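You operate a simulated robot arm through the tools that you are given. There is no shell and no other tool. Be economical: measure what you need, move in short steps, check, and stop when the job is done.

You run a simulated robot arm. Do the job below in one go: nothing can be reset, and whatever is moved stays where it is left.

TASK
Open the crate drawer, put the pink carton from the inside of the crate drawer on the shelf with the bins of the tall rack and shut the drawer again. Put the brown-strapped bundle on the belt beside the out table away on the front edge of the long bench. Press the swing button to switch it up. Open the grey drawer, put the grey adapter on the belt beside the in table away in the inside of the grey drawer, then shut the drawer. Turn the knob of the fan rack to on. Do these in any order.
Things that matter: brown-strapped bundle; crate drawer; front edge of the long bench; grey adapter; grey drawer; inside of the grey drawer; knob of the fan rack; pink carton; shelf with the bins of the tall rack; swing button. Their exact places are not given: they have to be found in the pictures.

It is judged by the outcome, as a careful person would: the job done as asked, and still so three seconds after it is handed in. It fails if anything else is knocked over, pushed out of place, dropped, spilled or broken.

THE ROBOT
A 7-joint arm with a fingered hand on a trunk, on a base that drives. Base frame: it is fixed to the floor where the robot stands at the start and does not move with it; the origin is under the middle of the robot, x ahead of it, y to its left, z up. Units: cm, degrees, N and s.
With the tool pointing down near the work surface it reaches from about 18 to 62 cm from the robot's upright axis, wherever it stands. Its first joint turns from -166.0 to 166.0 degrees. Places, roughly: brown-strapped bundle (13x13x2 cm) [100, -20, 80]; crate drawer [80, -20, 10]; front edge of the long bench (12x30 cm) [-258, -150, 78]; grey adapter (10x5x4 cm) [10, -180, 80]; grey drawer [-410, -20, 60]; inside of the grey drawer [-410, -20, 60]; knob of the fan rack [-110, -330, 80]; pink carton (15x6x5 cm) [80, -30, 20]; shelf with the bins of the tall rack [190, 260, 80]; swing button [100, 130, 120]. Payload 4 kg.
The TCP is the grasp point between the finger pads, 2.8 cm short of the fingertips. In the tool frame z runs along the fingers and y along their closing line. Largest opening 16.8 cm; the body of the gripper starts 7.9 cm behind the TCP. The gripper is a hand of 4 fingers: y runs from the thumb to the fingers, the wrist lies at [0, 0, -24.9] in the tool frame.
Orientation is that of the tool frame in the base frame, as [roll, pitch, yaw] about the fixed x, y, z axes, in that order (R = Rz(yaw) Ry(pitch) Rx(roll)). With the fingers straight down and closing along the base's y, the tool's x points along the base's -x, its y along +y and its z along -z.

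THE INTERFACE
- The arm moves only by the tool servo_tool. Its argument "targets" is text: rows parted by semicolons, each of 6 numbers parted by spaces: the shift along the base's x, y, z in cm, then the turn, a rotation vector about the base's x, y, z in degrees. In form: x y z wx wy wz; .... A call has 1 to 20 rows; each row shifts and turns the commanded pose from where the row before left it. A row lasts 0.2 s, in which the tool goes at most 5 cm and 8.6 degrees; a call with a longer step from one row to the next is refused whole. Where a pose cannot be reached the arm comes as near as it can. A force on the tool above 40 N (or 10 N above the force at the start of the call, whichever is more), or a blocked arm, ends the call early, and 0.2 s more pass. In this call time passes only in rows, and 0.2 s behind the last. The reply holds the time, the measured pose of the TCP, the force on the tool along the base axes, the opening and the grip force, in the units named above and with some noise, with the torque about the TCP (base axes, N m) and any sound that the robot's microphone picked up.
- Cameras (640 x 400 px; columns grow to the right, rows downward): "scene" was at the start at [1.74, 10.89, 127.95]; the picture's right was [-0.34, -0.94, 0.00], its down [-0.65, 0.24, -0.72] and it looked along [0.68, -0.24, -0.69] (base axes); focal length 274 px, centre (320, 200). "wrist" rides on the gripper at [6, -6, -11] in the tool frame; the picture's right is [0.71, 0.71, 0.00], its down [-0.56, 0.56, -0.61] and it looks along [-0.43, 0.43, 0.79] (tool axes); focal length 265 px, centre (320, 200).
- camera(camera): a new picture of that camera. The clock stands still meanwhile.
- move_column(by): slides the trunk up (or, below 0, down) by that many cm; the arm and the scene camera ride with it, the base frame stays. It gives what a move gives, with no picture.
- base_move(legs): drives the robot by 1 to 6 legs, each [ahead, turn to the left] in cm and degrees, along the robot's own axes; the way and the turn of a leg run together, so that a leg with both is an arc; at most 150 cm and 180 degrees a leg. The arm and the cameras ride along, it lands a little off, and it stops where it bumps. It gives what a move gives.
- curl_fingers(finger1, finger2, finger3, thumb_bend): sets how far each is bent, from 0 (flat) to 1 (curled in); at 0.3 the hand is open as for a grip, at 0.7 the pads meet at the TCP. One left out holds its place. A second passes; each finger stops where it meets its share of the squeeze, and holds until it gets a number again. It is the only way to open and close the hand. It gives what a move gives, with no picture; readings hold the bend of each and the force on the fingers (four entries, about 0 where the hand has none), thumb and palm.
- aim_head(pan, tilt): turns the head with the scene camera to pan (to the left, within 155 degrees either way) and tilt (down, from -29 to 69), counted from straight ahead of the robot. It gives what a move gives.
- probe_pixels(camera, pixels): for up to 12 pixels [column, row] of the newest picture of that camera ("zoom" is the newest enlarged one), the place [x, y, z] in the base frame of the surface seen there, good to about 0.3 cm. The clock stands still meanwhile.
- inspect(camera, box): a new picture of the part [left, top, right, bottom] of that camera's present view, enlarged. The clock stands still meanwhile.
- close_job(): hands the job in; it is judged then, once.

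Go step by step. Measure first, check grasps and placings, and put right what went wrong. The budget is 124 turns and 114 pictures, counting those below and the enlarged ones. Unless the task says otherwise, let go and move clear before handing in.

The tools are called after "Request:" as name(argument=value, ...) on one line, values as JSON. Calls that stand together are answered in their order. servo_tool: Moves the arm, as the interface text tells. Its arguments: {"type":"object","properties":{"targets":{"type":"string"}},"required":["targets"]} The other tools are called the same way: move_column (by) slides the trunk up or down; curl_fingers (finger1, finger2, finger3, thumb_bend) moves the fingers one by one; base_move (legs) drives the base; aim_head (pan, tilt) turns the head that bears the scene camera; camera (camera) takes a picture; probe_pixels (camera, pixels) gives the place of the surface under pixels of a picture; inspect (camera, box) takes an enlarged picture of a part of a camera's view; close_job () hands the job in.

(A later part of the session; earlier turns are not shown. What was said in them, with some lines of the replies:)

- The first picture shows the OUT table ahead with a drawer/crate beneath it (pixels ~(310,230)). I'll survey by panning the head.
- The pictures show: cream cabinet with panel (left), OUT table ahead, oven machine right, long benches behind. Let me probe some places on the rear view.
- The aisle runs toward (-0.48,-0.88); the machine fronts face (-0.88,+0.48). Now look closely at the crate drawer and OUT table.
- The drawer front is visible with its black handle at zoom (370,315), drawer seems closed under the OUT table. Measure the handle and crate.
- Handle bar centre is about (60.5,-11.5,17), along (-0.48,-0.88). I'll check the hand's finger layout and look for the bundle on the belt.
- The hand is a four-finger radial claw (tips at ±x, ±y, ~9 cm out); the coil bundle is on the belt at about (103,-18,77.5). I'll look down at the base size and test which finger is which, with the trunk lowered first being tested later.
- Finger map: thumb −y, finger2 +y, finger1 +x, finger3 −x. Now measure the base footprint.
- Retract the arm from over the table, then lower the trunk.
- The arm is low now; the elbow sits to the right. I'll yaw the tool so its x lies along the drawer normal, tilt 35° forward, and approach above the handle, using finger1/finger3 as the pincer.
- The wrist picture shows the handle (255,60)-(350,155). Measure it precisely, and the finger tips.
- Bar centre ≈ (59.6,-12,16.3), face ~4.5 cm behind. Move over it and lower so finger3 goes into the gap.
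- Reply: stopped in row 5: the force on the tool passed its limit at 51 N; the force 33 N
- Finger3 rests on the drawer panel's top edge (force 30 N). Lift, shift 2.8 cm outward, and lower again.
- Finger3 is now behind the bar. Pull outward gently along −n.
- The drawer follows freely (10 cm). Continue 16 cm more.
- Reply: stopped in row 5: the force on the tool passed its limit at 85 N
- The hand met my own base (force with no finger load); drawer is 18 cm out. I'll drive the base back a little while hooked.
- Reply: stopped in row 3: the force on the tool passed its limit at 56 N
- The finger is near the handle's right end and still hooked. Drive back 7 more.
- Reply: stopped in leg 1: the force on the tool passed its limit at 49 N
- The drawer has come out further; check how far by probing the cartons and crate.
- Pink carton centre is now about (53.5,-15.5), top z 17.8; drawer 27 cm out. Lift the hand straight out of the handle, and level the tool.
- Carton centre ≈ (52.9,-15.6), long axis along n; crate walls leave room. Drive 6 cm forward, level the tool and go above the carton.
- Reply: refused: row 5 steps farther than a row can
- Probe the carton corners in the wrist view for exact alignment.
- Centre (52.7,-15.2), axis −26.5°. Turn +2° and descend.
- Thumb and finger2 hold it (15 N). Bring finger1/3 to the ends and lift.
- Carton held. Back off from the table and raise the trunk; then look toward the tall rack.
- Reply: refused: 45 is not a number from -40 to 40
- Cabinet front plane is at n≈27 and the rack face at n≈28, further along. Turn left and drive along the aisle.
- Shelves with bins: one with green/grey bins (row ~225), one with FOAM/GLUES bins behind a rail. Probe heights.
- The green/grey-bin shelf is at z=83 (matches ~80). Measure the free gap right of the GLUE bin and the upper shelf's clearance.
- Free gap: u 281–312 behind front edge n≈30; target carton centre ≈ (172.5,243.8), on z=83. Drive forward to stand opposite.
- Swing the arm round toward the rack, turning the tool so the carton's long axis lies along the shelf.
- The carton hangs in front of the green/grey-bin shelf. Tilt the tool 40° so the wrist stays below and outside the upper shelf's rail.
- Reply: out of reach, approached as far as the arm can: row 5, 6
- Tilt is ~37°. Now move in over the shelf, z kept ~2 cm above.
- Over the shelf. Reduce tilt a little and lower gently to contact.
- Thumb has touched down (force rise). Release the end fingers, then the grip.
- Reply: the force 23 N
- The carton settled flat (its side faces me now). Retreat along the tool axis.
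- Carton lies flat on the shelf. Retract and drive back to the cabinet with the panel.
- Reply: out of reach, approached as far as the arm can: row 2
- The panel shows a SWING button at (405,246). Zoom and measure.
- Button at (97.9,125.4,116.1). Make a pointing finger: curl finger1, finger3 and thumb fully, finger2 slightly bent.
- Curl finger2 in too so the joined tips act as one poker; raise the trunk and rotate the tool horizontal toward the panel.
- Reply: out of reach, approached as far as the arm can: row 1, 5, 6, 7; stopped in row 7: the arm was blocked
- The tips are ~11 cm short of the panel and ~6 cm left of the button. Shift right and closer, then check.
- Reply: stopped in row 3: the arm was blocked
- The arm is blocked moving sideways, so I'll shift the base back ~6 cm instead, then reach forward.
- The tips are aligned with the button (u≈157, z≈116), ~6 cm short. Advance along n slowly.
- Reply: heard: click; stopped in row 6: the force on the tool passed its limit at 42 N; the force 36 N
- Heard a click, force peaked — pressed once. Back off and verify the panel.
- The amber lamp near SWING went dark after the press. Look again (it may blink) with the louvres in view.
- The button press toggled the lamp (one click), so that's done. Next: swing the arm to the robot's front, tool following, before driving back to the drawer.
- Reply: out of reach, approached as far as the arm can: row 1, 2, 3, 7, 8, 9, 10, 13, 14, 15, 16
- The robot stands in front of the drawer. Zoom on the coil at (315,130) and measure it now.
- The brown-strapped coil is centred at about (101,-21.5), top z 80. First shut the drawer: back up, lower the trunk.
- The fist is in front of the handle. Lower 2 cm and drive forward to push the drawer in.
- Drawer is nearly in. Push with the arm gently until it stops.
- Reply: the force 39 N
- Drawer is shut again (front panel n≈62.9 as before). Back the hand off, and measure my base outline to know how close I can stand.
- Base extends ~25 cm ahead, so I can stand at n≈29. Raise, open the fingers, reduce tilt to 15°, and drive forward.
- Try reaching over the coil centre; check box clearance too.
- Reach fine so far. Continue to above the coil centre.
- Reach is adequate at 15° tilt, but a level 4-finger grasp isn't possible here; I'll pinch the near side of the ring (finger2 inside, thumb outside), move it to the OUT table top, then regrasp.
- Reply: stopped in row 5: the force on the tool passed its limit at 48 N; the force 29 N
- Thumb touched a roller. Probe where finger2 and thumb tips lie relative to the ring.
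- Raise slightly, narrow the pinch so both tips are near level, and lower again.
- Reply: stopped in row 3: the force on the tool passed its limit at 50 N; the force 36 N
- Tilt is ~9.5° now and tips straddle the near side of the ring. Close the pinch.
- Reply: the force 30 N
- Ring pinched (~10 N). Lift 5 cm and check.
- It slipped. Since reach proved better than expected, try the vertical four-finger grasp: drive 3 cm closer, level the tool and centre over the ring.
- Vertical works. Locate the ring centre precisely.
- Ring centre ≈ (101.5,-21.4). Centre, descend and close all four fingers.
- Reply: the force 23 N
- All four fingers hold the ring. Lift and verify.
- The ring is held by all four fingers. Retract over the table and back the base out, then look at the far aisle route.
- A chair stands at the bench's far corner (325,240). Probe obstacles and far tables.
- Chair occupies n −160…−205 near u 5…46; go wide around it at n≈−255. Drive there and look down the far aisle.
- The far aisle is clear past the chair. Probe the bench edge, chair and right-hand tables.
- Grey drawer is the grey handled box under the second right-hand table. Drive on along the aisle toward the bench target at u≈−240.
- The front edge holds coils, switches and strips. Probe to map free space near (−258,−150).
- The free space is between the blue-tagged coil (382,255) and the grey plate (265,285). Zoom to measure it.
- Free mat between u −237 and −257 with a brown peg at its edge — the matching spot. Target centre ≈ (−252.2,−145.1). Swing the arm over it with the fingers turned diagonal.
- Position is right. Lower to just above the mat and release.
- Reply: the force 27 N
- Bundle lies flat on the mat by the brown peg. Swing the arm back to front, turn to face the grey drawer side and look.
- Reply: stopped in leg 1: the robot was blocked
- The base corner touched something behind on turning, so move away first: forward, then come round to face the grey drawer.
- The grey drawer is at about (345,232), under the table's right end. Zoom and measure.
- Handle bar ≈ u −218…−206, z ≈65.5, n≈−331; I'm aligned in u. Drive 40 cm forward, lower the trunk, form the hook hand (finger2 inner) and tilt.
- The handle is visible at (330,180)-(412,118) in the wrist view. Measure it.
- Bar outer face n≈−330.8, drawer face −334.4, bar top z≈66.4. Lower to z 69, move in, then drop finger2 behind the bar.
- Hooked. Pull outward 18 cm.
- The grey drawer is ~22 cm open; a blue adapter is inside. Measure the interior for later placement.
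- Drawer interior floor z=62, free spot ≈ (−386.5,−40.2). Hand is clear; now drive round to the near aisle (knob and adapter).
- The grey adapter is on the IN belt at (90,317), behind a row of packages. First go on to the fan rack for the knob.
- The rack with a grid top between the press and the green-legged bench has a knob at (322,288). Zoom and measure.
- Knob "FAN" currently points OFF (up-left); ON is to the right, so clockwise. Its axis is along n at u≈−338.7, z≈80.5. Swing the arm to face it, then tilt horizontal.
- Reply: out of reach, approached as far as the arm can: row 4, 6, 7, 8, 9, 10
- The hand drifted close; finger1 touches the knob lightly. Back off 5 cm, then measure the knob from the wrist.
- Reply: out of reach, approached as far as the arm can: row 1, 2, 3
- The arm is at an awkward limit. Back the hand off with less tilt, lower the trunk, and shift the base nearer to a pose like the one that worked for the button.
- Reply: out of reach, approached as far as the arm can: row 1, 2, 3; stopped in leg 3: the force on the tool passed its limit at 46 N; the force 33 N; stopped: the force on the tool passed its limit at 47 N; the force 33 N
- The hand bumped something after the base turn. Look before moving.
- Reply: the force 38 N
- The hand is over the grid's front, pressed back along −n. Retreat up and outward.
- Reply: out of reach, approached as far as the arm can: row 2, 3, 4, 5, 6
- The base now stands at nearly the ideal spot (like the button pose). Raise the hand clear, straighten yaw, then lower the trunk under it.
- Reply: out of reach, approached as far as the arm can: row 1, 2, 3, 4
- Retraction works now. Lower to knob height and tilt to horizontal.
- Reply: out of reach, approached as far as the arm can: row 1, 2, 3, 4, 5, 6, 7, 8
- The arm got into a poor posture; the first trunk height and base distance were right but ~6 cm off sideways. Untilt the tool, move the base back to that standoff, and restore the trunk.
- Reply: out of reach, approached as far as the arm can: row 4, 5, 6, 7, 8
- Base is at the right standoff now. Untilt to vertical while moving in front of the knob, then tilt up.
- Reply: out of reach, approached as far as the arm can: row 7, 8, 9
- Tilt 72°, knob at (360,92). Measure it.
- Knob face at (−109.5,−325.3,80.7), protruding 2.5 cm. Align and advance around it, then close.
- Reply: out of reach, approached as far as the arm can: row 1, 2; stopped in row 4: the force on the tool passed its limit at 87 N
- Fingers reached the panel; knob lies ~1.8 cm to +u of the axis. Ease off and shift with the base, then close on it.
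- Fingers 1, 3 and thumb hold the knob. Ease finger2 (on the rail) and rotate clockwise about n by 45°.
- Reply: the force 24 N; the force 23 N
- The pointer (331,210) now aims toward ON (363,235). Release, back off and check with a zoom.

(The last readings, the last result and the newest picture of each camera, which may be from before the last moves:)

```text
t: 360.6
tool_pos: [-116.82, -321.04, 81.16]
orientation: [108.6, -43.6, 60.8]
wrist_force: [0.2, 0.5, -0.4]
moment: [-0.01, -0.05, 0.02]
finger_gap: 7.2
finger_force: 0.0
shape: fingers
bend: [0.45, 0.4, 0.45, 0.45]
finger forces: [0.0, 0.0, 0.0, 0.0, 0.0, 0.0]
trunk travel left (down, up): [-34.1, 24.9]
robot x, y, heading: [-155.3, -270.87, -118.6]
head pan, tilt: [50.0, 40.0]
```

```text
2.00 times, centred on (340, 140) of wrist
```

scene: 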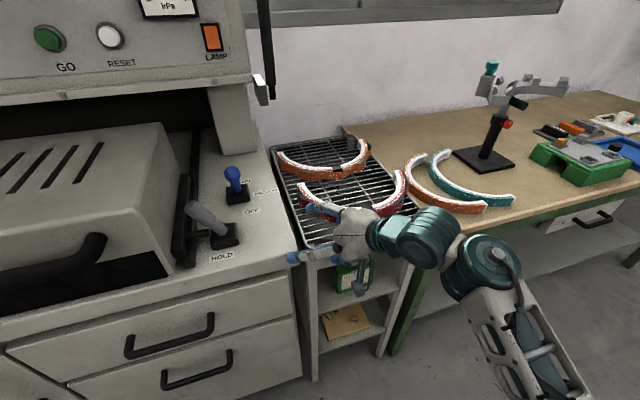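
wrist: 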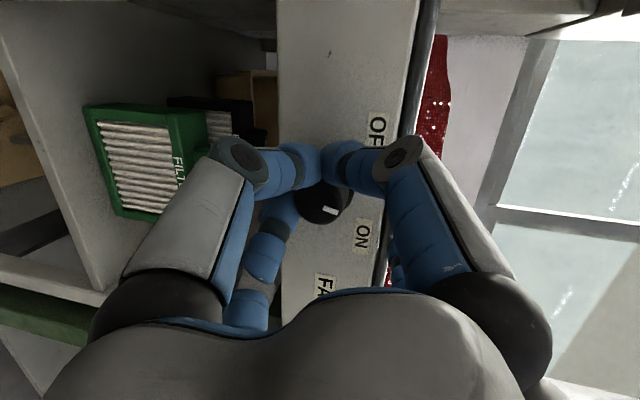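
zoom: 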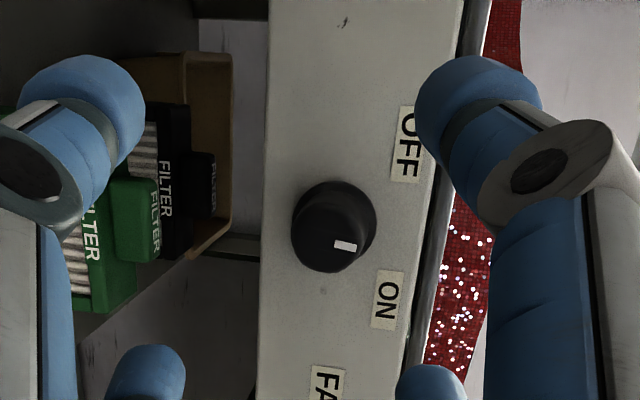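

The pointer now sits midway (straight up); ON needs ~50° more. Rotate the hand back, regrip and turn again.

Request:
servo_tool(targets="0 0 0 -6.6 3.56 0;0 0 0 -6.6 3.56 0;0 0 0 -6.6 3.56 0;0 0 0 -6.6 3.56 0;0 0 0 -6.6 3.56 0;0 0 0 -6.6 3.56 0;1.8 -0.95 -0.2 0 0 0;1.8 -0.95 -0.2 0 0 0;1.8 -0.95 0 0 0 0;0.8 -0.45 0 0 0 0")

Request:
curl_fingers(finger1=0.75, finger3=0.75, thumb_bend=0.75)

Request:
servo_tool(targets="0 0 0 6.6 -3.56 0;0 0 0 6.6 -3.56 0;0 0 0 6.6 -3.56 0;0 0 0 6.6 -3.56 0;0 0 0 6.6 -3.56 0;0 0 0 6.6 -3.56 0;0 0 0 6.6 -3.56 0;0 0 0 6.6 -3.56 0")

Request:
curl_fingers(finger1=0.45, finger2=0.4, finger3=0.45, thumb_bend=0.45)

Request:
servo_tool(targets="-0.9 0.5 0 0 0 0;-1.8 0.95 0 0 0 0;-1.8 0.95 0 0 0 0;-1.8 0.95 0 0 0 0")

Request:
inspect(camera="wrist", box=[240, 40, 440, 240])

```text
t: 362.8
tool_pos: [-110.6, -324.44, 80.77]
orientation: [107.8, 1.5, 61.0]
wrist_force: [-0.2, 0.2, -0.5]
moment: [-0.01, -0.01, 0.0]
finger_gap: 7.21
finger_force: 0.0
shape: fingers
bend: [0.45, 0.4, 0.45, 0.45]
finger forces: [0.0, 0.2, 0.0, 0.0, 0.1, 0.0]
trunk travel left (down, up): [-34.1, 24.9]
robot x, y, heading: [-155.13, -270.37, -118.7]
head pan, tilt: [50.0, 40.0]
```

```text
t: 363.8
tool_pos: [-110.73, -324.59, 80.44]
orientation: [108.2, 1.4, 61.0]
wrist_force: [-1.5, -0.9, -14.1]
moment: [0.15, 0.11, -0.08]
finger_gap: 0.36
finger_force: 13.7
shape: fingers
bend: [0.66, 0.39, 0.64, 0.7]
finger forces: [7.7, 1.1, 10.1, 0.0, 7.9, 0.0]
trunk travel left (down, up): [-34.1, 24.9]
robot x, y, heading: [-155.36, -270.27, -118.1]
head pan, tilt: [50.0, 40.0]
```

```text
t: 365.6
tool_pos: [-110.15, -323.89, 82.38]
orientation: [105.4, -54.7, 64.2]
wrist_force: [-17.0, 15.2, 11.3]
moment: [-2.21, 0.89, 0.02]
finger_gap: 0.02
finger_force: 27.6
shape: fingers
bend: [0.71, 0.35, 0.56, 0.71]
finger forces: [0.0, 30.5, 25.0, 0.1, 0.0, 0.0]
trunk travel left (down, up): [-34.1, 24.9]
robot x, y, heading: [-155.23, -270.55, -118.4]
head pan, tilt: [50.0, 40.0]
stopped in row 8: the force on the tool passed its limit at 43 N (the readings are from after the stop); the commanded pose is now the measured one
```

```text
t: 366.6
tool_pos: [-110.13, -323.84, 82.41]
orientation: [105.3, -54.9, 64.2]
wrist_force: [0.3, 9.1, 22.9]
moment: [-2.05, -0.28, 0.13]
finger_gap: 7.22
finger_force: 11.2
shape: fingers
bend: [0.45, 0.35, 0.45, 0.45]
finger forces: [0.0, 23.0, 0.0, 0.1, 0.1, 0.0]
trunk travel left (down, up): [-34.1, 24.9]
robot x, y, heading: [-155.06, -270.43, -118.2]
head pan, tilt: [50.0, 40.0]
```

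```text
t: 367.6
tool_pos: [-116.67, -320.85, 81.77]
orientation: [106.3, -55.1, 63.3]
wrist_force: [-1.1, 0.4, 0.3]
moment: [-0.01, 0.02, 0.0]
finger_gap: 7.25
finger_force: 0.0
shape: fingers
bend: [0.45, 0.4, 0.45, 0.45]
finger forces: [0.0, 0.0, 0.0, 0.0, 0.0, 0.1]
trunk travel left (down, up): [-34.1, 24.9]
robot x, y, heading: [-155.29, -270.27, -118.2]
head pan, tilt: [50.0, 40.0]
```

```text
2.00 times, centred on (340, 140) of wrist
```

zoom: 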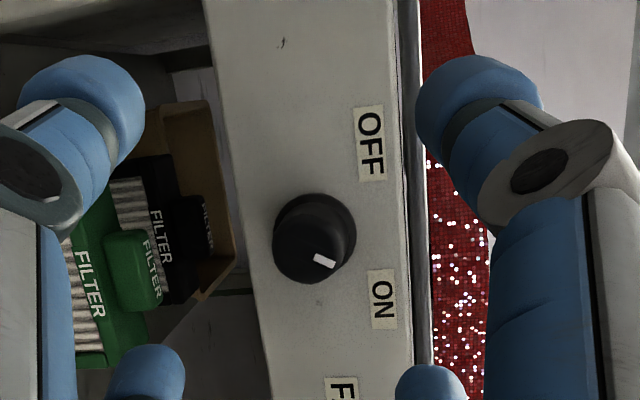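

Pointer is now ~32° past vertical, ON is at ~42°. One more small clockwise pass with finger2 lifted off the rail.

Request:
curl_fingers(finger2=0.25)

Request:
servo_tool(targets="0 0 0 -6.6 3.56 0;0 0 0 -6.6 3.56 0;0 0 0 -6.6 3.56 0;0 0 0 -6.6 3.56 0;0 0 0 -6.6 3.56 0;1.8 -1.1 -0.5 0 0 0;1.8 -1.1 -0.4 0 0 0;1.8 -1.1 0 0 0 0;0.7 -0.4 0 0 0 0")

Request:
curl_fingers(finger1=0.8, finger3=0.8, thumb_bend=0.8)

Request:
servo_tool(targets="0 0 0 6.6 -3.56 0;0 0 0 6.6 -3.56 0;0 0 0 6.6 -3.56 0;0 0 0 6.6 -3.56 0;0 0 0 6.6 -3.56 0")

Request:
curl_fingers(finger1=0.45, finger3=0.45, thumb_bend=0.45)

Request:
servo_tool(targets="-0.9 0.5 0 0 0 0;-1.8 0.95 0 0 0 0;-1.8 0.95 0 0 0 0;-1.8 0.95 0 0 0 0")

Request:
inspect(camera="wrist", box=[240, 40, 440, 240])

```text
t: 368.6
tool_pos: [-116.54, -320.86, 81.81]
orientation: [106.0, -55.0, 63.5]
wrist_force: [-0.1, 0.2, 0.6]
moment: [0.0, 0.0, 0.0]
finger_gap: 7.25
finger_force: 0.0
shape: fingers
bend: [0.45, 0.25, 0.45, 0.45]
finger forces: [0.0, 0.0, 0.1, 0.0, 0.0, 0.0]
trunk travel left (down, up): [-34.1, 24.9]
robot x, y, heading: [-155.36, -270.55, -118.3]
head pan, tilt: [50.0, 40.0]
```

```text
t: 370.6
tool_pos: [-110.3, -324.42, 81.0]
orientation: [107.3, -17.7, 62.7]
wrist_force: [-0.3, -0.1, -0.3]
moment: [0.0, 0.01, -0.02]
finger_gap: 7.24
finger_force: 0.0
shape: fingers
bend: [0.45, 0.25, 0.45, 0.45]
finger forces: [0.0, 0.0, 0.0, 0.0, 0.0, 0.0]
trunk travel left (down, up): [-34.1, 24.9]
robot x, y, heading: [-155.27, -270.28, -118.2]
head pan, tilt: [50.0, 40.0]
```

```text
t: 371.6
tool_pos: [-110.37, -324.32, 80.41]
orientation: [107.9, -17.7, 62.7]
wrist_force: [0.2, 4.4, -24.0]
moment: [0.26, 0.37, 0.01]
finger_gap: 0.12
finger_force: 18.8
shape: fingers
bend: [0.67, 0.25, 0.64, 0.72]
finger forces: [10.5, 0.0, 11.9, 0.0, 15.1, 0.0]
trunk travel left (down, up): [-34.1, 24.9]
robot x, y, heading: [-155.45, -270.26, -118.0]
head pan, tilt: [50.0, 40.0]
```

```text
t: 372.8
tool_pos: [-110.17, -323.99, 81.26]
orientation: [106.0, -55.0, 64.2]
wrist_force: [-3.6, 26.7, -7.5]
moment: [-1.88, 1.09, 0.72]
finger_gap: 0.0
finger_force: 29.9
shape: fingers
bend: [0.68, 0.23, 0.61, 0.73]
finger forces: [0.0, 21.5, 20.5, 0.1, 17.8, 0.0]
trunk travel left (down, up): [-34.1, 24.9]
robot x, y, heading: [-155.25, -270.17, -118.0]
head pan, tilt: [50.0, 40.0]
```

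```text
t: 373.8
tool_pos: [-110.33, -324.64, 80.93]
orientation: [105.7, -55.1, 63.7]
wrist_force: [-1.4, -3.0, 3.0]
moment: [-0.25, -0.01, -0.06]
finger_gap: 7.21
finger_force: 1.9
shape: fingers
bend: [0.45, 0.2, 0.45, 0.45]
finger forces: [0.0, 3.9, 0.0, 0.1, 0.0, 0.0]
trunk travel left (down, up): [-34.1, 24.9]
robot x, y, heading: [-155.08, -270.41, -118.4]
head pan, tilt: [50.0, 40.0]
```

```text
t: 374.8
tool_pos: [-116.7, -321.14, 81.14]
orientation: [106.0, -54.9, 63.5]
wrist_force: [-0.2, -0.6, 0.0]
moment: [0.03, 0.04, 0.0]
finger_gap: 7.19
finger_force: 0.1
shape: fingers
bend: [0.45, 0.25, 0.45, 0.45]
finger forces: [0.1, 0.0, 0.1, 0.0, 0.0, 0.0]
trunk travel left (down, up): [-34.1, 24.9]
robot x, y, heading: [-155.19, -269.99, -118.5]
head pan, tilt: [50.0, 40.0]
```

```text
2.00 times, centred on (340, 140) of wrist
```

zoom: 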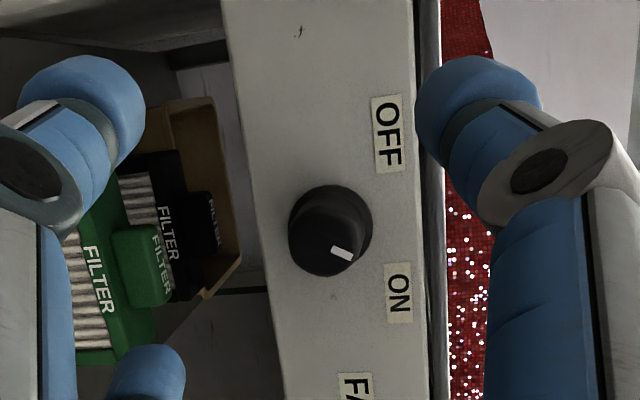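

The pointer no longer advances (hand slipped at the end stop), symmetric to its OFF start, so the knob is at ON. Retract and level the hand.

Request:
servo_tool(targets="-0.9 0.5 0 -6.6 3.56 0;-0.9 0.5 0 -6.6 3.56 0;0 0 0 -6.6 3.56 0;0 0 0 -6.6 3.56 0;0 0 0 -6.6 3.56 0;0 0 0 -6.6 3.56 0;0 0 0 -6.6 3.56 0;-0.9 0.5 1 3.76 6.97 0;-0.9 0.5 1 3.76 6.97 0;-0.9 0.5 1 3.76 6.97 0;-0.9 0.5 1 3.76 6.97 0;-0.9 0.5 1 3.76 6.97 0;-0.9 0.5 1 3.76 6.97 0;-0.9 0.5 1 3.76 6.97 0;-0.9 0.5 1 3.76 6.97 0;-0.9 0.5 1 3.76 6.97 0")

Request:
move_column(by=18)

Request:
curl_fingers(finger1=0.3, finger2=0.3, finger3=0.3, thumb_bend=0.3)

```text
t: 378.2
tool_pos: [-126.93, -316.24, 89.53]
orientation: [176.5, -1.7, 59.7]
wrist_force: [0.2, -0.1, 0.9]
moment: [-0.02, 0.0, 0.02]
finger_gap: 7.2
finger_force: 0.1
shape: fingers
bend: [0.45, 0.25, 0.45, 0.45]
finger forces: [0.0, 0.0, 0.0, 0.1, 0.0, 0.0]
out of reach, approached as far as the arm can: row 16
trunk travel left (down, up): [-34.1, 24.9]
robot x, y, heading: [-155.57, -270.18, -118.3]
head pan, tilt: [50.0, 40.0]
```

```text
t: 380.2
tool_pos: [-126.8, -316.23, 107.45]
orientation: [176.4, -1.9, 59.7]
wrist_force: [0.4, 0.2, -0.4]
moment: [0.0, 0.0, 0.01]
finger_gap: 7.22
finger_force: 0.0
shape: fingers
bend: [0.45, 0.25, 0.45, 0.45]
finger forces: [0.0, 0.1, 0.1, 0.1, 0.0, 0.1]
trunk travel left (down, up): [-52.1, 6.9]
robot x, y, heading: [-155.37, -270.17, -118.1]
head pan, tilt: [50.0, 40.0]
```

```text
t: 381.2
tool_pos: [-126.83, -316.28, 107.5]
orientation: [176.4, -1.8, 59.6]
wrist_force: [-0.2, 0.5, 0.1]
moment: [0.03, -0.05, 0.0]
finger_gap: 11.69
finger_force: 0.0
shape: fingers
bend: [0.3, 0.3, 0.3, 0.3]
finger forces: [0.1, 0.1, 0.0, 0.1, 0.1, 0.1]
trunk travel left (down, up): [-52.1, 6.9]
robot x, y, heading: [-155.34, -270.26, -118.3]
head pan, tilt: [50.0, 40.0]
```

Sweep the arm to the front, drive back to the IN table, turn to face it.

Request:
servo_tool(targets="-4.47 -0.67 0 0 0 -5;-4.47 -0.67 0 0 0 -5;-4.47 -0.67 0 0 0 -5;-4.47 -0.67 0 0 0 -5;-4.47 -0.67 0 0 0 -5;-4.47 -0.67 0 0 0 -5;-3.95 1.33 0 0 0 -5;-3.95 1.33 0 0 0 -5;-3.95 1.33 0 0 0 -5;-3.95 1.33 0 0 0 -5;-3.95 1.33 0 0 0 -5;-3.95 1.33 0 0 0 -5")

Request:
base_move(legs=[[-78, 0], [-78, 0], [0, 90], [18, 0]])

Request:
aim_head(pan=0, tilt=38)

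Request:
camera(camera="scene")

```text
t: 383.8
tool_pos: [-177.49, -312.33, 107.55]
orientation: [176.4, -1.8, -0.3]
wrist_force: [-0.1, 0.0, -0.3]
moment: [0.03, 0.0, 0.01]
finger_gap: 11.71
finger_force: 0.1
shape: fingers
bend: [0.3, 0.3, 0.3, 0.3]
finger forces: [0.1, 0.0, 0.0, 0.1, 0.1, 0.1]
trunk travel left (down, up): [-52.1, 6.9]
robot x, y, heading: [-155.44, -270.3, -118.3]
head pan, tilt: [50.0, 40.0]
```

```text
t: 396.7
tool_pos: [-23.02, -163.99, 107.53]
orientation: [176.5, -1.9, 89.3]
wrist_force: [0.7, -0.9, 0.3]
moment: [0.04, 0.01, -0.01]
finger_gap: 11.68
finger_force: 0.2
shape: fingers
bend: [0.3, 0.3, 0.3, 0.3]
finger forces: [0.0, 0.1, 0.0, 0.0, 0.0, 0.0]
trunk travel left (down, up): [-52.1, 6.9]
robot x, y, heading: [-64.7, -141.41, -28.5]
head pan, tilt: [50.0, 40.0]
```

```text
t: 397.9
tool_pos: [-22.93, -163.94, 107.73]
orientation: [176.4, -2.0, 89.4]
wrist_force: [-0.2, 0.3, 0.0]
moment: [-0.02, 0.01, 0.03]
finger_gap: 11.69
finger_force: 0.0
shape: fingers
bend: [0.3, 0.3, 0.3, 0.3]
finger forces: [0.0, 0.1, 0.1, 0.1, 0.1, 0.1]
trunk travel left (down, up): [-52.1, 6.9]
robot x, y, heading: [-64.59, -141.4, -28.5]
head pan, tilt: [0.0, 38.0]
```

```text
6 pictures are left
```

scene: 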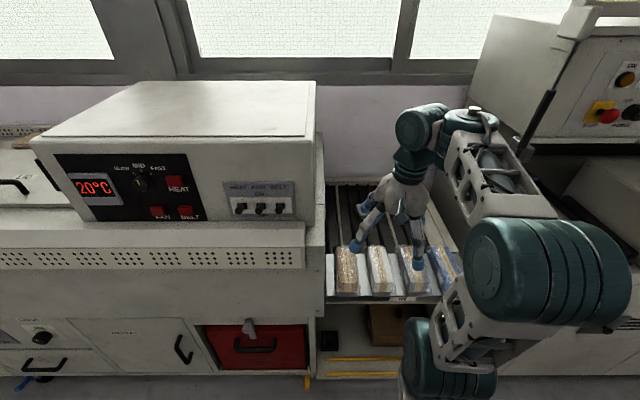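

The hand hides the adapter from here; take a wrist picture.

Request:
camera(camera="wrist")

```text
5 pictures are left
```

wrist: 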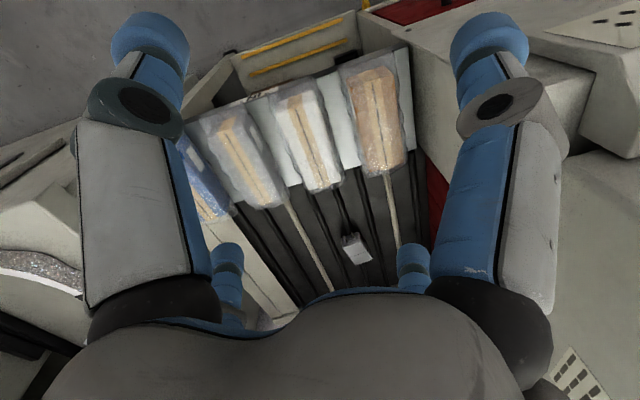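

The adapter is at (357,248). Measure it and the packages.

Request:
probe_pixels(camera="wrist", pixels=[[357, 250], [345, 245], [368, 243], [352, 262], [372, 258], [357, 238], [380, 165], [320, 180], [395, 210], [330, 260], [350, 232]])

```text
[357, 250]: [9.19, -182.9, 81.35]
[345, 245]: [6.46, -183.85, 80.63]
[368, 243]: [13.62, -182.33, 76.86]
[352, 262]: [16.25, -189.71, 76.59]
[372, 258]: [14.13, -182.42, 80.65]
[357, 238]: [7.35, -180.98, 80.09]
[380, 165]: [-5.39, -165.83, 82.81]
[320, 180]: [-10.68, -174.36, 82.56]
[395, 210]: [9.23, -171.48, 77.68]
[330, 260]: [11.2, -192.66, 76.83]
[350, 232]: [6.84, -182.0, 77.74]
```

Adapter ≈ (10,−182.8), top z≈81. Drive 21 cm closer and hover above it for a close look.

Request:
base_move(legs=[[21, 0]])

Request:
servo_tool(targets="2.82 -1.76 -2.4 -2 3.6 0;2.82 -1.76 -2.4 0 0 0;2.82 -1.76 -2.4 0 0 0;2.82 -1.76 -2.4 0 0 0;2.82 -1.76 -2.4 0 0 0")

Request:
camera(camera="wrist")

```text
t: 399.6
tool_pos: [-5.07, -173.57, 107.55]
orientation: [176.4, -1.9, 89.5]
wrist_force: [0.2, 0.3, -0.1]
moment: [0.03, 0.02, -0.02]
finger_gap: 11.67
finger_force: 0.1
shape: fingers
bend: [0.3, 0.3, 0.3, 0.3]
finger forces: [0.0, 0.1, 0.0, 0.0, 0.0, 0.1]
trunk travel left (down, up): [-52.1, 6.9]
robot x, y, heading: [-47.18, -151.25, -28.2]
head pan, tilt: [0.0, 38.0]
stopped in leg 1: the robot was blocked; the commanded pose is now the measured one
```

```text
t: 400.8
tool_pos: [9.09, -182.3, 95.65]
orientation: [-180.0, 0.1, 89.4]
wrist_force: [-0.1, 1.8, -0.1]
moment: [-0.01, -0.01, 0.0]
finger_gap: 11.69
finger_force: 0.0
shape: fingers
bend: [0.3, 0.3, 0.3, 0.3]
finger forces: [0.1, 0.0, 0.1, 0.0, 0.0, 0.0]
trunk travel left (down, up): [-52.1, 6.9]
robot x, y, heading: [-47.33, -151.03, -28.1]
head pan, tilt: [0.0, 38.0]
```

```text
4 pictures are left
```

wrist: 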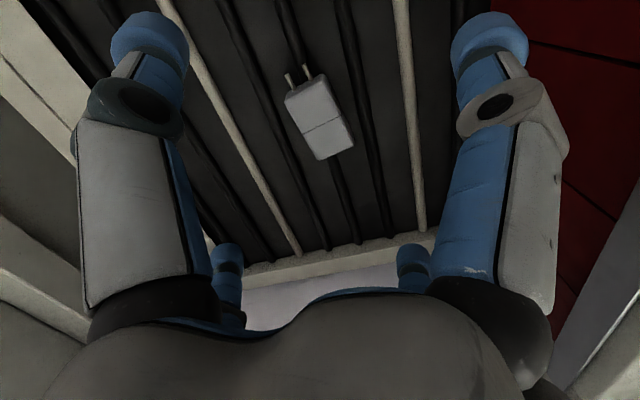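

Request:
probe_pixels(camera="wrist", pixels=[[289, 100], [320, 80], [349, 145], [320, 156], [318, 118], [288, 75], [306, 68]])

```text
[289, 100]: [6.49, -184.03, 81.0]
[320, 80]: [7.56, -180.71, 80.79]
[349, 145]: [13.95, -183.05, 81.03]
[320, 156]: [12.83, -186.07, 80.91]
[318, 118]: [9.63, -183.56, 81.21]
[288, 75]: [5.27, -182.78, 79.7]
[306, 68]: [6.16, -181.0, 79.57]
```

Adapter centre (10.2,−183.5), long axis heading −19°. Turn so fingers 1/3 close across its width, descend and grip.

Request:
curl_fingers(finger1=0.42, finger2=0.3, finger3=0.42, thumb_bend=0.3)

Request:
servo_tool(targets="0.4 -0.4 0 0 0 -6.2;0.4 -0.4 0 0 0 -6.2;0.3 -0.4 -2 0 0 -6.2;0 0 -3.5 0 0 0;0 0 -3.5 0 0 0;0 0 -3 0 0 0;0 0 -1.7 0 0 0;0 0 -0.7 0 0 0")

Request:
curl_fingers(finger1=0.75, finger3=0.75)

```text
t: 401.8
tool_pos: [9.05, -182.3, 95.78]
orientation: [-179.9, 0.2, 89.4]
wrist_force: [-0.6, 0.2, 0.0]
moment: [-0.03, 0.0, 0.0]
finger_gap: 10.14
finger_force: 0.0
shape: fingers
bend: [0.42, 0.3, 0.42, 0.3]
finger forces: [0.1, 0.1, 0.0, 0.0, 0.0, 0.1]
trunk travel left (down, up): [-52.1, 6.9]
robot x, y, heading: [-47.09, -151.02, -28.2]
head pan, tilt: [0.0, 38.0]
```

```text
t: 403.6
tool_pos: [10.26, -183.67, 81.38]
orientation: [179.7, 0.2, 70.9]
wrist_force: [-1.2, -1.6, 18.7]
moment: [0.74, -0.24, 0.13]
finger_gap: 10.17
finger_force: 8.8
shape: fingers
bend: [0.41, 0.3, 0.42, 0.3]
finger forces: [14.6, 0.1, 3.6, 0.1, 0.0, 0.0]
trunk travel left (down, up): [-52.1, 6.9]
robot x, y, heading: [-47.0, -151.32, -28.2]
head pan, tilt: [0.0, 38.0]
```

```text
t: 404.6
tool_pos: [10.36, -183.52, 81.55]
orientation: [179.6, 0.2, 70.8]
wrist_force: [5.9, -3.6, 33.3]
moment: [0.57, -0.39, -0.3]
finger_gap: 10.12
finger_force: 15.8
shape: fingers
bend: [0.42, 0.3, 0.43, 0.3]
finger forces: [21.0, 0.0, 11.9, 0.1, 0.0, 0.0]
trunk travel left (down, up): [-52.1, 6.9]
robot x, y, heading: [-47.32, -151.25, -28.2]
head pan, tilt: [0.0, 38.0]
```

Fingertips are caught on the rollers. Raise ~1 cm and close again.

Request:
curl_fingers(finger1=0.42, finger3=0.42)

Request:
servo_tool(targets="0 0 1 0 0 0")

Request:
curl_fingers(finger1=0.75, finger3=0.75)

```text
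t: 405.6
tool_pos: [10.29, -183.63, 81.41]
orientation: [179.7, 0.2, 70.8]
wrist_force: [7.2, -2.7, 33.1]
moment: [0.68, -0.44, -0.4]
finger_gap: 10.1
finger_force: 16.1
shape: fingers
bend: [0.41, 0.3, 0.42, 0.3]
finger forces: [21.6, 0.0, 11.0, 0.0, 0.1, 0.0]
trunk travel left (down, up): [-52.1, 6.9]
robot x, y, heading: [-47.49, -151.1, -28.2]
head pan, tilt: [0.0, 38.0]
```

```text
t: 406.0
tool_pos: [10.11, -183.39, 81.89]
orientation: [-179.5, 0.1, 70.9]
wrist_force: [0.2, 0.2, 0.8]
moment: [0.02, 0.0, 0.04]
finger_gap: 10.1
finger_force: 0.0
shape: fingers
bend: [0.42, 0.3, 0.42, 0.3]
finger forces: [0.0, 0.1, 0.0, 0.1, 0.1, 0.0]
trunk travel left (down, up): [-52.1, 6.9]
robot x, y, heading: [-47.06, -151.14, -28.1]
head pan, tilt: [0.0, 38.0]
```

```text
t: 407.0
tool_pos: [10.31, -183.7, 82.14]
orientation: [-179.9, 0.2, 70.8]
wrist_force: [0.4, -0.5, 0.1]
moment: [0.0, 0.02, 0.01]
finger_gap: 8.34
finger_force: 8.2
shape: fingers
bend: [0.6, 0.3, 0.6, 0.3]
finger forces: [7.8, 0.0, 7.8, 0.1, 0.0, 0.0]
trunk travel left (down, up): [-52.1, 6.9]
robot x, y, heading: [-47.15, -151.28, -28.0]
head pan, tilt: [0.0, 38.0]
```

Gripped (bend 0.6 ≈ 4.5 cm). Add the end fingers and lift.

Request:
curl_fingers(finger2=0.6, thumb_bend=0.6)

Request:
servo_tool(targets="0 0 1 0 0 0;0 0 2 0 0 0;0 0 3 0 0 0;0 0 4 0 0 0;0 0 4 0 0 0")

Request:
inspect(camera="wrist", box=[180, 40, 460, 300])

```text
t: 408.0
tool_pos: [10.33, -183.59, 82.13]
orientation: [-180.0, 0.2, 70.8]
wrist_force: [-0.5, 0.3, 0.8]
moment: [-0.03, -0.03, 0.0]
finger_gap: 3.63
finger_force: 18.7
shape: fingers
bend: [0.6, 0.52, 0.6, 0.55]
finger forces: [8.6, 8.0, 7.6, 0.0, 12.7, 0.0]
trunk travel left (down, up): [-52.1, 6.9]
robot x, y, heading: [-47.06, -150.94, -28.3]
head pan, tilt: [0.0, 38.0]
```

```text
t: 409.2
tool_pos: [10.11, -183.39, 96.21]
orientation: [-180.0, 0.2, 70.8]
wrist_force: [0.7, -0.6, -1.6]
moment: [0.0, -0.01, -0.01]
finger_gap: 3.65
finger_force: 18.2
shape: fingers
bend: [0.6, 0.52, 0.6, 0.55]
finger forces: [8.4, 7.9, 7.7, 0.0, 12.5, 0.0]
trunk travel left (down, up): [-52.1, 6.9]
robot x, y, heading: [-47.16, -151.46, -27.9]
head pan, tilt: [0.0, 38.0]
```

```text
1.54 times, centred on (320, 170) of wrist
```

zoom: 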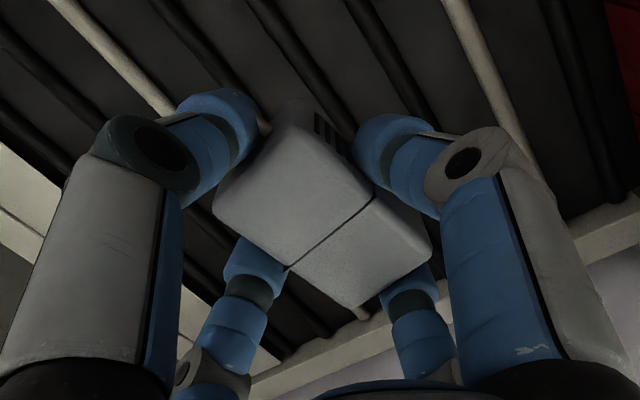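

Adapter held by four fingers. Retract over the packages, back out and drive round to the far aisle.

Request:
servo_tool(targets="0 0 4 0 0 0;-3.9 2.1 1 0 0 0;-3.9 2.1 1 0 0 0;-3.9 2.1 1 0 0 0;-3.9 2.1 1 0 0 0;-3.9 2.1 0 0 0 0")

Request:
base_move(legs=[[-38, 0], [0, 90], [130, 0], [130, 0], [0, 90], [100, 0]])

```text
t: 410.6
tool_pos: [-9.17, -172.76, 104.27]
orientation: [180.0, 0.2, 70.8]
wrist_force: [0.2, -0.1, -1.7]
moment: [0.02, -0.01, 0.0]
finger_gap: 3.63
finger_force: 18.3
shape: fingers
bend: [0.6, 0.52, 0.6, 0.55]
finger forces: [8.5, 7.9, 7.6, 0.1, 12.4, 0.1]
trunk travel left (down, up): [-52.1, 6.9]
robot x, y, heading: [-46.82, -151.08, -28.1]
head pan, tilt: [0.0, 38.0]
```

```text
t: 437.7
tool_pos: [-81.68, 168.34, 104.06]
orientation: [180.0, 0.2, -110.2]
wrist_force: [-0.4, -0.6, -0.6]
moment: [-0.01, 0.01, -0.01]
finger_gap: 3.6
finger_force: 17.2
shape: fingers
bend: [0.6, 0.52, 0.6, 0.55]
finger forces: [8.1, 7.8, 7.6, 0.0, 11.0, 0.0]
trunk travel left (down, up): [-52.1, 6.9]
robot x, y, heading: [-43.97, 145.84, 150.4]
head pan, tilt: [0.0, 38.0]
```

Request:
base_move(legs=[[148, 0], [0, 91.2], [108, 0], [108, 0], [106, 0], [0, -90]])

```text
t: 468.0
tool_pos: [-365.92, -40.75, 104.14]
orientation: [180.0, 0.0, -109.7]
wrist_force: [0.3, -0.2, -0.7]
moment: [-0.02, 0.0, 0.01]
finger_gap: 3.56
finger_force: 17.1
shape: fingers
bend: [0.6, 0.52, 0.6, 0.55]
finger forces: [7.8, 7.7, 7.6, 0.0, 10.5, 0.1]
trunk travel left (down, up): [-52.1, 6.9]
robot x, y, heading: [-328.13, -62.69, 151.4]
head pan, tilt: [0.0, 38.0]
```

Robot is in front of the grey drawer. Move forward a bit, position above the free spot and lower the trunk; then check.

Request:
base_move(legs=[[6, 0]])

Request:
servo_tool(targets="-3.83 -0.55 0 0 0 0;-3.83 -0.55 0 0 0 0;-3.83 -0.55 0 0 0 0;-3.83 -0.55 0 0 0 0")

Request:
move_column(by=-20)

Request:
camera(camera="wrist")

```text
t: 468.9
tool_pos: [-371.32, -37.8, 104.19]
orientation: [-179.8, 0.1, -109.7]
wrist_force: [0.0, 0.8, -0.9]
moment: [0.04, -0.02, -0.01]
finger_gap: 3.55
finger_force: 16.5
shape: fingers
bend: [0.6, 0.52, 0.6, 0.55]
finger forces: [7.9, 7.7, 7.6, 0.0, 10.6, 0.0]
trunk travel left (down, up): [-52.1, 6.9]
robot x, y, heading: [-333.39, -59.53, 151.4]
head pan, tilt: [0.0, 38.0]
```

```text
t: 469.9
tool_pos: [-386.81, -40.1, 104.21]
orientation: [-179.9, 0.1, -109.7]
wrist_force: [-0.4, 1.0, -2.0]
moment: [0.05, -0.02, 0.0]
finger_gap: 3.53
finger_force: 17.1
shape: fingers
bend: [0.6, 0.52, 0.6, 0.55]
finger forces: [7.7, 7.6, 7.6, 0.0, 10.5, 0.1]
trunk travel left (down, up): [-52.1, 6.9]
robot x, y, heading: [-333.4, -59.99, 151.2]
head pan, tilt: [0.0, 38.0]
```

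```text
t: 472.1
tool_pos: [-386.66, -40.06, 84.04]
orientation: [-180.0, 0.2, -109.8]
wrist_force: [-0.2, 0.2, -1.6]
moment: [0.01, 0.02, 0.0]
finger_gap: 3.52
finger_force: 16.3
shape: fingers
bend: [0.6, 0.52, 0.6, 0.55]
finger forces: [7.7, 7.7, 7.6, 0.1, 10.5, 0.1]
trunk travel left (down, up): [-32.1, 26.9]
robot x, y, heading: [-333.51, -59.82, 151.3]
head pan, tilt: [0.0, 38.0]
```

```text
2 pictures are left
```

wrist: 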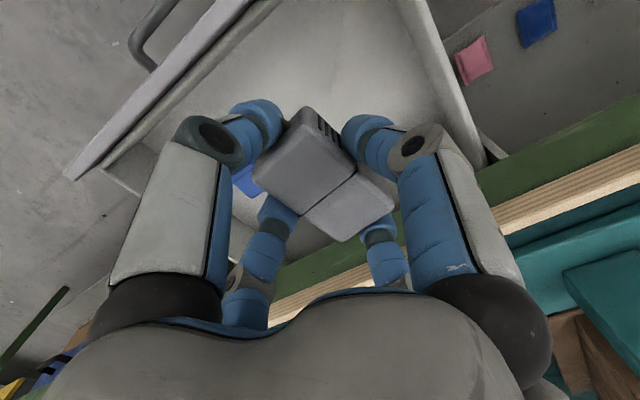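

Drawer open and clear below. Lower into it and release.

Request:
servo_tool(targets="0 0 -4 0 0 0;0 0 -4 0 0 0;0 0 -4 0 0 0;0 0 -3 0 0 0;0 0 -1.5 0 0 0;0 0 -0.7 0 0 0;0 0 -0.4 0 0 0")

Request:
curl_fingers(finger2=0.4, thumb_bend=0.42)

Request:
curl_fingers(finger1=0.45, finger3=0.45)

Request:
servo_tool(targets="0 0 1 0 0 0;0 0 2 0 0 0;0 0 4 0 0 0;0 0 5 0 0 0;0 0 5 0 0 0;0 0 5 0 0 0")

```text
t: 473.7
tool_pos: [-386.75, -40.09, 66.55]
orientation: [-179.9, 0.2, -109.7]
wrist_force: [0.0, -0.1, -0.8]
moment: [-0.02, -0.01, -0.02]
finger_gap: 3.54
finger_force: 16.5
shape: fingers
bend: [0.6, 0.52, 0.6, 0.55]
finger forces: [7.7, 7.8, 7.5, 0.0, 10.2, 0.1]
trunk travel left (down, up): [-32.1, 26.9]
robot x, y, heading: [-333.56, -59.82, 151.1]
head pan, tilt: [0.0, 38.0]
```

```text
t: 474.7
tool_pos: [-386.74, -40.09, 66.62]
orientation: [179.9, 0.2, -109.7]
wrist_force: [-0.4, 0.4, -1.2]
moment: [-0.02, -0.02, 0.02]
finger_gap: 5.94
finger_force: 8.2
shape: fingers
bend: [0.6, 0.4, 0.6, 0.42]
finger forces: [8.1, 0.0, 8.2, 0.1, 0.0, 0.0]
trunk travel left (down, up): [-32.1, 26.9]
robot x, y, heading: [-333.8, -59.88, 151.4]
head pan, tilt: [0.0, 38.0]
```

```text
t: 475.7
tool_pos: [-386.63, -40.11, 66.59]
orientation: [-179.9, 0.2, -109.7]
wrist_force: [-0.4, 0.0, -0.9]
moment: [0.0, 0.02, 0.01]
finger_gap: 7.68
finger_force: 0.0
shape: fingers
bend: [0.45, 0.4, 0.45, 0.42]
finger forces: [0.0, 0.1, 0.1, 0.1, 0.0, 0.0]
trunk travel left (down, up): [-32.1, 26.9]
robot x, y, heading: [-333.76, -59.96, 151.1]
head pan, tilt: [0.0, 38.0]
```

```text
t: 477.1
tool_pos: [-386.7, -39.91, 88.59]
orientation: [-179.9, 0.0, -109.8]
wrist_force: [0.0, 0.0, -0.1]
moment: [0.02, -0.01, -0.02]
finger_gap: 7.69
finger_force: 0.1
shape: fingers
bend: [0.45, 0.4, 0.45, 0.42]
finger forces: [0.1, 0.1, 0.1, 0.0, 0.0, 0.1]
trunk travel left (down, up): [-32.1, 26.9]
robot x, y, heading: [-333.06, -59.89, 151.3]
head pan, tilt: [0.0, 38.0]
```

Released. Now retreat in front of the drawer, make a fist and lower to handle height.

Request:
servo_tool(targets="4.3 -0.35 0 0 0 0;4.3 -0.35 0 0 0 0;4.3 -0.35 0 0 0 0;4.3 -0.35 0 0 0 0")

Request:
base_move(legs=[[-14, 0]])

Request:
curl_fingers(finger1=0.8, finger2=0.7, finger3=0.8, thumb_bend=1.0)

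Request:
move_column(by=-14)

Request:
servo_tool(targets="0 0 -1 3.56 6.6 0;0 0 -1 3.56 6.6 0;0 0 -1 3.56 6.6 0;0 0 -1 3.56 6.6 0;0 0 -1 3.56 6.6 0;0 0 -1 3.56 6.6 0")

```text
t: 478.1
tool_pos: [-369.51, -41.27, 88.59]
orientation: [-180.0, 0.2, -110.1]
wrist_force: [-1.5, -2.7, 0.3]
moment: [0.28, -0.08, 0.02]
finger_gap: 7.72
finger_force: 0.1
shape: fingers
bend: [0.45, 0.4, 0.45, 0.42]
finger forces: [0.0, 0.0, 0.0, 0.0, 0.0, 0.1]
trunk travel left (down, up): [-32.1, 26.9]
robot x, y, heading: [-333.47, -59.8, 151.1]
head pan, tilt: [0.0, 38.0]
```

```text
t: 479.4
tool_pos: [-357.32, -48.06, 88.63]
orientation: [-179.9, 0.1, -109.7]
wrist_force: [-0.4, -0.4, -0.4]
moment: [-0.04, 0.03, -0.02]
finger_gap: 7.69
finger_force: 0.2
shape: fingers
bend: [0.45, 0.4, 0.45, 0.42]
finger forces: [0.0, 0.0, 0.1, 0.0, 0.1, 0.0]
trunk travel left (down, up): [-32.1, 26.9]
robot x, y, heading: [-321.25, -66.54, 151.4]
head pan, tilt: [0.0, 38.0]
```

```text
t: 480.4
tool_pos: [-357.42, -48.11, 88.64]
orientation: [180.0, 0.2, -109.8]
wrist_force: [-0.4, 0.3, 0.0]
moment: [0.02, -0.03, -0.01]
finger_gap: 0.0
finger_force: 0.0
shape: fingers
bend: [0.77, 0.68, 0.77, 0.81]
finger forces: [0.0, 0.0, 0.0, 0.0, 0.0, 0.0]
trunk travel left (down, up): [-32.1, 26.9]
robot x, y, heading: [-321.33, -66.48, 151.3]
head pan, tilt: [0.0, 38.0]
```

```text
t: 482.1
tool_pos: [-357.34, -48.12, 74.67]
orientation: [180.0, 0.0, -109.7]
wrist_force: [-0.3, -0.4, -0.1]
moment: [-0.01, 0.0, -0.01]
finger_gap: 0.0
finger_force: 0.2
shape: fingers
bend: [0.77, 0.68, 0.77, 0.82]
finger forces: [0.0, 0.0, 0.1, 0.0, 0.0, 0.0]
trunk travel left (down, up): [-18.1, 40.9]
robot x, y, heading: [-321.54, -66.32, 151.4]
head pan, tilt: [0.0, 38.0]
```

```text
t: 483.3
tool_pos: [-356.97, -49.18, 70.78]
orientation: [143.2, 4.2, -111.9]
wrist_force: [0.4, -0.2, 3.1]
moment: [-0.22, -0.21, -0.13]
finger_gap: 0.01
finger_force: 0.0
shape: fingers
bend: [0.77, 0.68, 0.77, 0.82]
finger forces: [0.0, 0.0, 0.0, 0.0, 0.0, 0.0]
out of reach, approached as far as the arm can: row 5, 6
trunk travel left (down, up): [-18.1, 40.9]
robot x, y, heading: [-321.34, -66.72, 151.4]
head pan, tilt: [0.0, 38.0]
stopped in row 6: the force on the tool passed its limit at 64 N (the readings are from after the stop); the commanded pose is now the measured one
```

Near my own body; move the hand outward a little and lower 4 cm, then drive forward to push.

Request:
servo_tool(targets="-2.6 1.4 0 0 0 0;-1.8 0.95 0 0 0 0")

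Request:
move_column(by=-4)

Request:
base_move(legs=[[28, 0]])

```text
t: 483.9
tool_pos: [-361.03, -47.2, 71.01]
orientation: [143.2, 4.2, -112.0]
wrist_force: [0.7, -0.1, -0.1]
moment: [0.04, 0.0, -0.04]
finger_gap: 0.02
finger_force: 0.1
shape: fingers
bend: [0.77, 0.68, 0.77, 0.82]
finger forces: [0.1, 0.1, 0.0, 0.0, 0.0, 0.1]
out of reach, approached as far as the arm can: row 2
trunk travel left (down, up): [-18.1, 40.9]
robot x, y, heading: [-321.17, -66.75, 151.0]
head pan, tilt: [0.0, 38.0]
```

```text
t: 484.8
tool_pos: [-361.14, -47.13, 66.88]
orientation: [143.2, 4.2, -111.9]
wrist_force: [-0.6, -0.3, 0.0]
moment: [-0.04, 0.01, -0.01]
finger_gap: 0.0
finger_force: 0.1
shape: fingers
bend: [0.77, 0.68, 0.77, 0.82]
finger forces: [0.1, 0.1, 0.0, 0.0, 0.0, 0.1]
trunk travel left (down, up): [-14.1, 44.9]
robot x, y, heading: [-321.27, -66.47, 151.0]
head pan, tilt: [0.0, 38.0]
```

```text
t: 486.7
tool_pos: [-385.46, -33.79, 66.94]
orientation: [143.2, 4.2, -111.8]
wrist_force: [-0.4, -0.6, 0.6]
moment: [0.03, 0.02, -0.04]
finger_gap: 0.01
finger_force: 0.0
shape: fingers
bend: [0.78, 0.68, 0.78, 0.83]
finger forces: [0.1, 0.0, 0.1, 0.1, 0.0, 0.1]
trunk travel left (down, up): [-14.1, 44.9]
robot x, y, heading: [-345.92, -53.0, 151.1]
head pan, tilt: [0.0, 38.0]
```

Request:
servo_tool(targets="-1.1 0.6 0 0 0 0;-1.1 0.6 0 0 0 0;-1.1 0.6 0 0 0 0;-1.1 0.6 0 0 0 0;-1.1 0.6 0 0 0 0;-1.1 0.6 0 0 0 0;-1.1 0.6 0 0 0 0")

Request:
camera(camera="scene")

```text
t: 487.8
tool_pos: [-389.68, -31.5, 67.01]
orientation: [143.6, 4.1, -111.7]
wrist_force: [29.0, -11.8, 17.4]
moment: [0.16, 0.11, -0.18]
finger_gap: 0.0
finger_force: 31.7
shape: fingers
bend: [0.79, 0.72, 0.79, 0.84]
finger forces: [0.1, 63.7, 0.1, 0.0, 0.0, 0.1]
trunk travel left (down, up): [-14.1, 44.9]
robot x, y, heading: [-345.61, -53.14, 151.3]
head pan, tilt: [0.0, 38.0]
stopped in row 5: the force on the tool passed its limit at 50 N (the readings are from after the stop); the commanded pose is now the measured one
```

```text
1 pictures are left
5 turns are left
```

scene: 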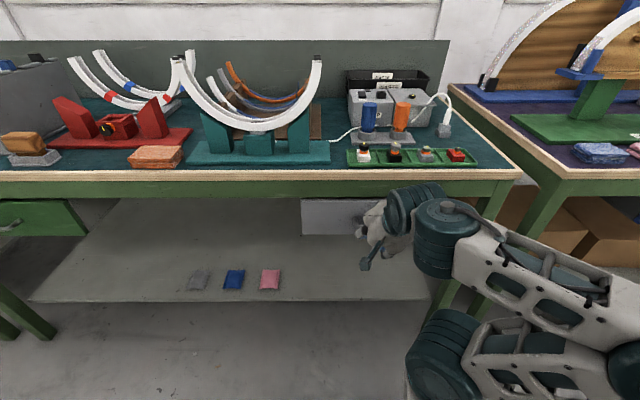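

The drawer stopped at a firm force and looks flush. Confirm by probing, and withdraw the hand.

Request:
probe_pixels(camera="scene", pixels=[[310, 215], [330, 215], [340, 228]])

Request:
servo_tool(targets="1.8 -0.95 0 0 0 0;2.6 -1.4 0 0 0 0;2.6 -1.4 0 0 0 0")

```text
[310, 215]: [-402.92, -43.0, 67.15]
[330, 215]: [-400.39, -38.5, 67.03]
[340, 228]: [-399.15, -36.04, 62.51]
```

```text
t: 488.6
tool_pos: [-383.03, -35.26, 66.54]
orientation: [143.8, 4.3, -111.6]
wrist_force: [-0.9, 0.2, -0.4]
moment: [-0.04, -0.01, 0.0]
finger_gap: 0.0
finger_force: 0.0
shape: fingers
bend: [0.79, 0.68, 0.78, 0.84]
finger forces: [0.0, 0.0, 0.0, 0.0, 0.0, 0.0]
trunk travel left (down, up): [-14.1, 44.9]
robot x, y, heading: [-345.45, -53.27, 151.4]
head pan, tilt: [0.0, 38.0]
4 turns are left
```

Drawer front is at its original plane (n ≈ −334.1), so it's shut. Back the base clear.

Request:
base_move(legs=[[-25, 0]])

```text
t: 490.5
tool_pos: [-360.64, -47.47, 66.64]
orientation: [143.7, 4.2, -111.6]
wrist_force: [1.1, -1.4, 0.2]
moment: [-0.04, -0.04, -0.02]
finger_gap: 0.0
finger_force: 0.1
shape: fingers
bend: [0.79, 0.68, 0.78, 0.84]
finger forces: [0.1, 0.1, 0.0, 0.0, 0.0, 0.0]
trunk travel left (down, up): [-14.1, 44.9]
robot x, y, heading: [-323.43, -65.5, 151.5]
head pan, tilt: [0.0, 38.0]
3 turns are left
```

The hand is clear and all five tasks have been carried out, so I'm handing in.

Request:
close_job()

```text
The job is handed in.
```

I carried out all five tasks and handed the job in; two end states and a few bumps along the way I could not fully confirm.

- **Pink carton:** it lies flat on the z = 83 cm shelf with the green and grey bins, and the crate drawer is shut again. A higher shelf also has bins; I chose the lower one because it matched the given height.
- **Brown-strapped bundle:** it lies flat on the free mat at the front edge of the long bench, beside the brown peg.
- **Swing button:** I pressed it once and heard one click. The amber lamp beside it was lit before and went dark afterwards, so I can't say for certain the swing is now "up".
- **Grey adapter:** I released it just above the floor of the grey drawer, and the drawer front is back in its original plane. I took no picture of it inside after letting go.
- **Fan rack knob:** I turned it clockwise from OFF until it would go no further, about 10° short of the ON label. I took that as the ON stop.

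**Bumps:**
- The hand hit the front of the fan rack; the glitter arcs there looked in place, but I could not measure that.
- The base touched something behind it while turning by the long bench, probably a box.
- The base was also blocked once at the IN table. I saw nothing moved or knocked over in later pictures, but I did not look back at either spot.
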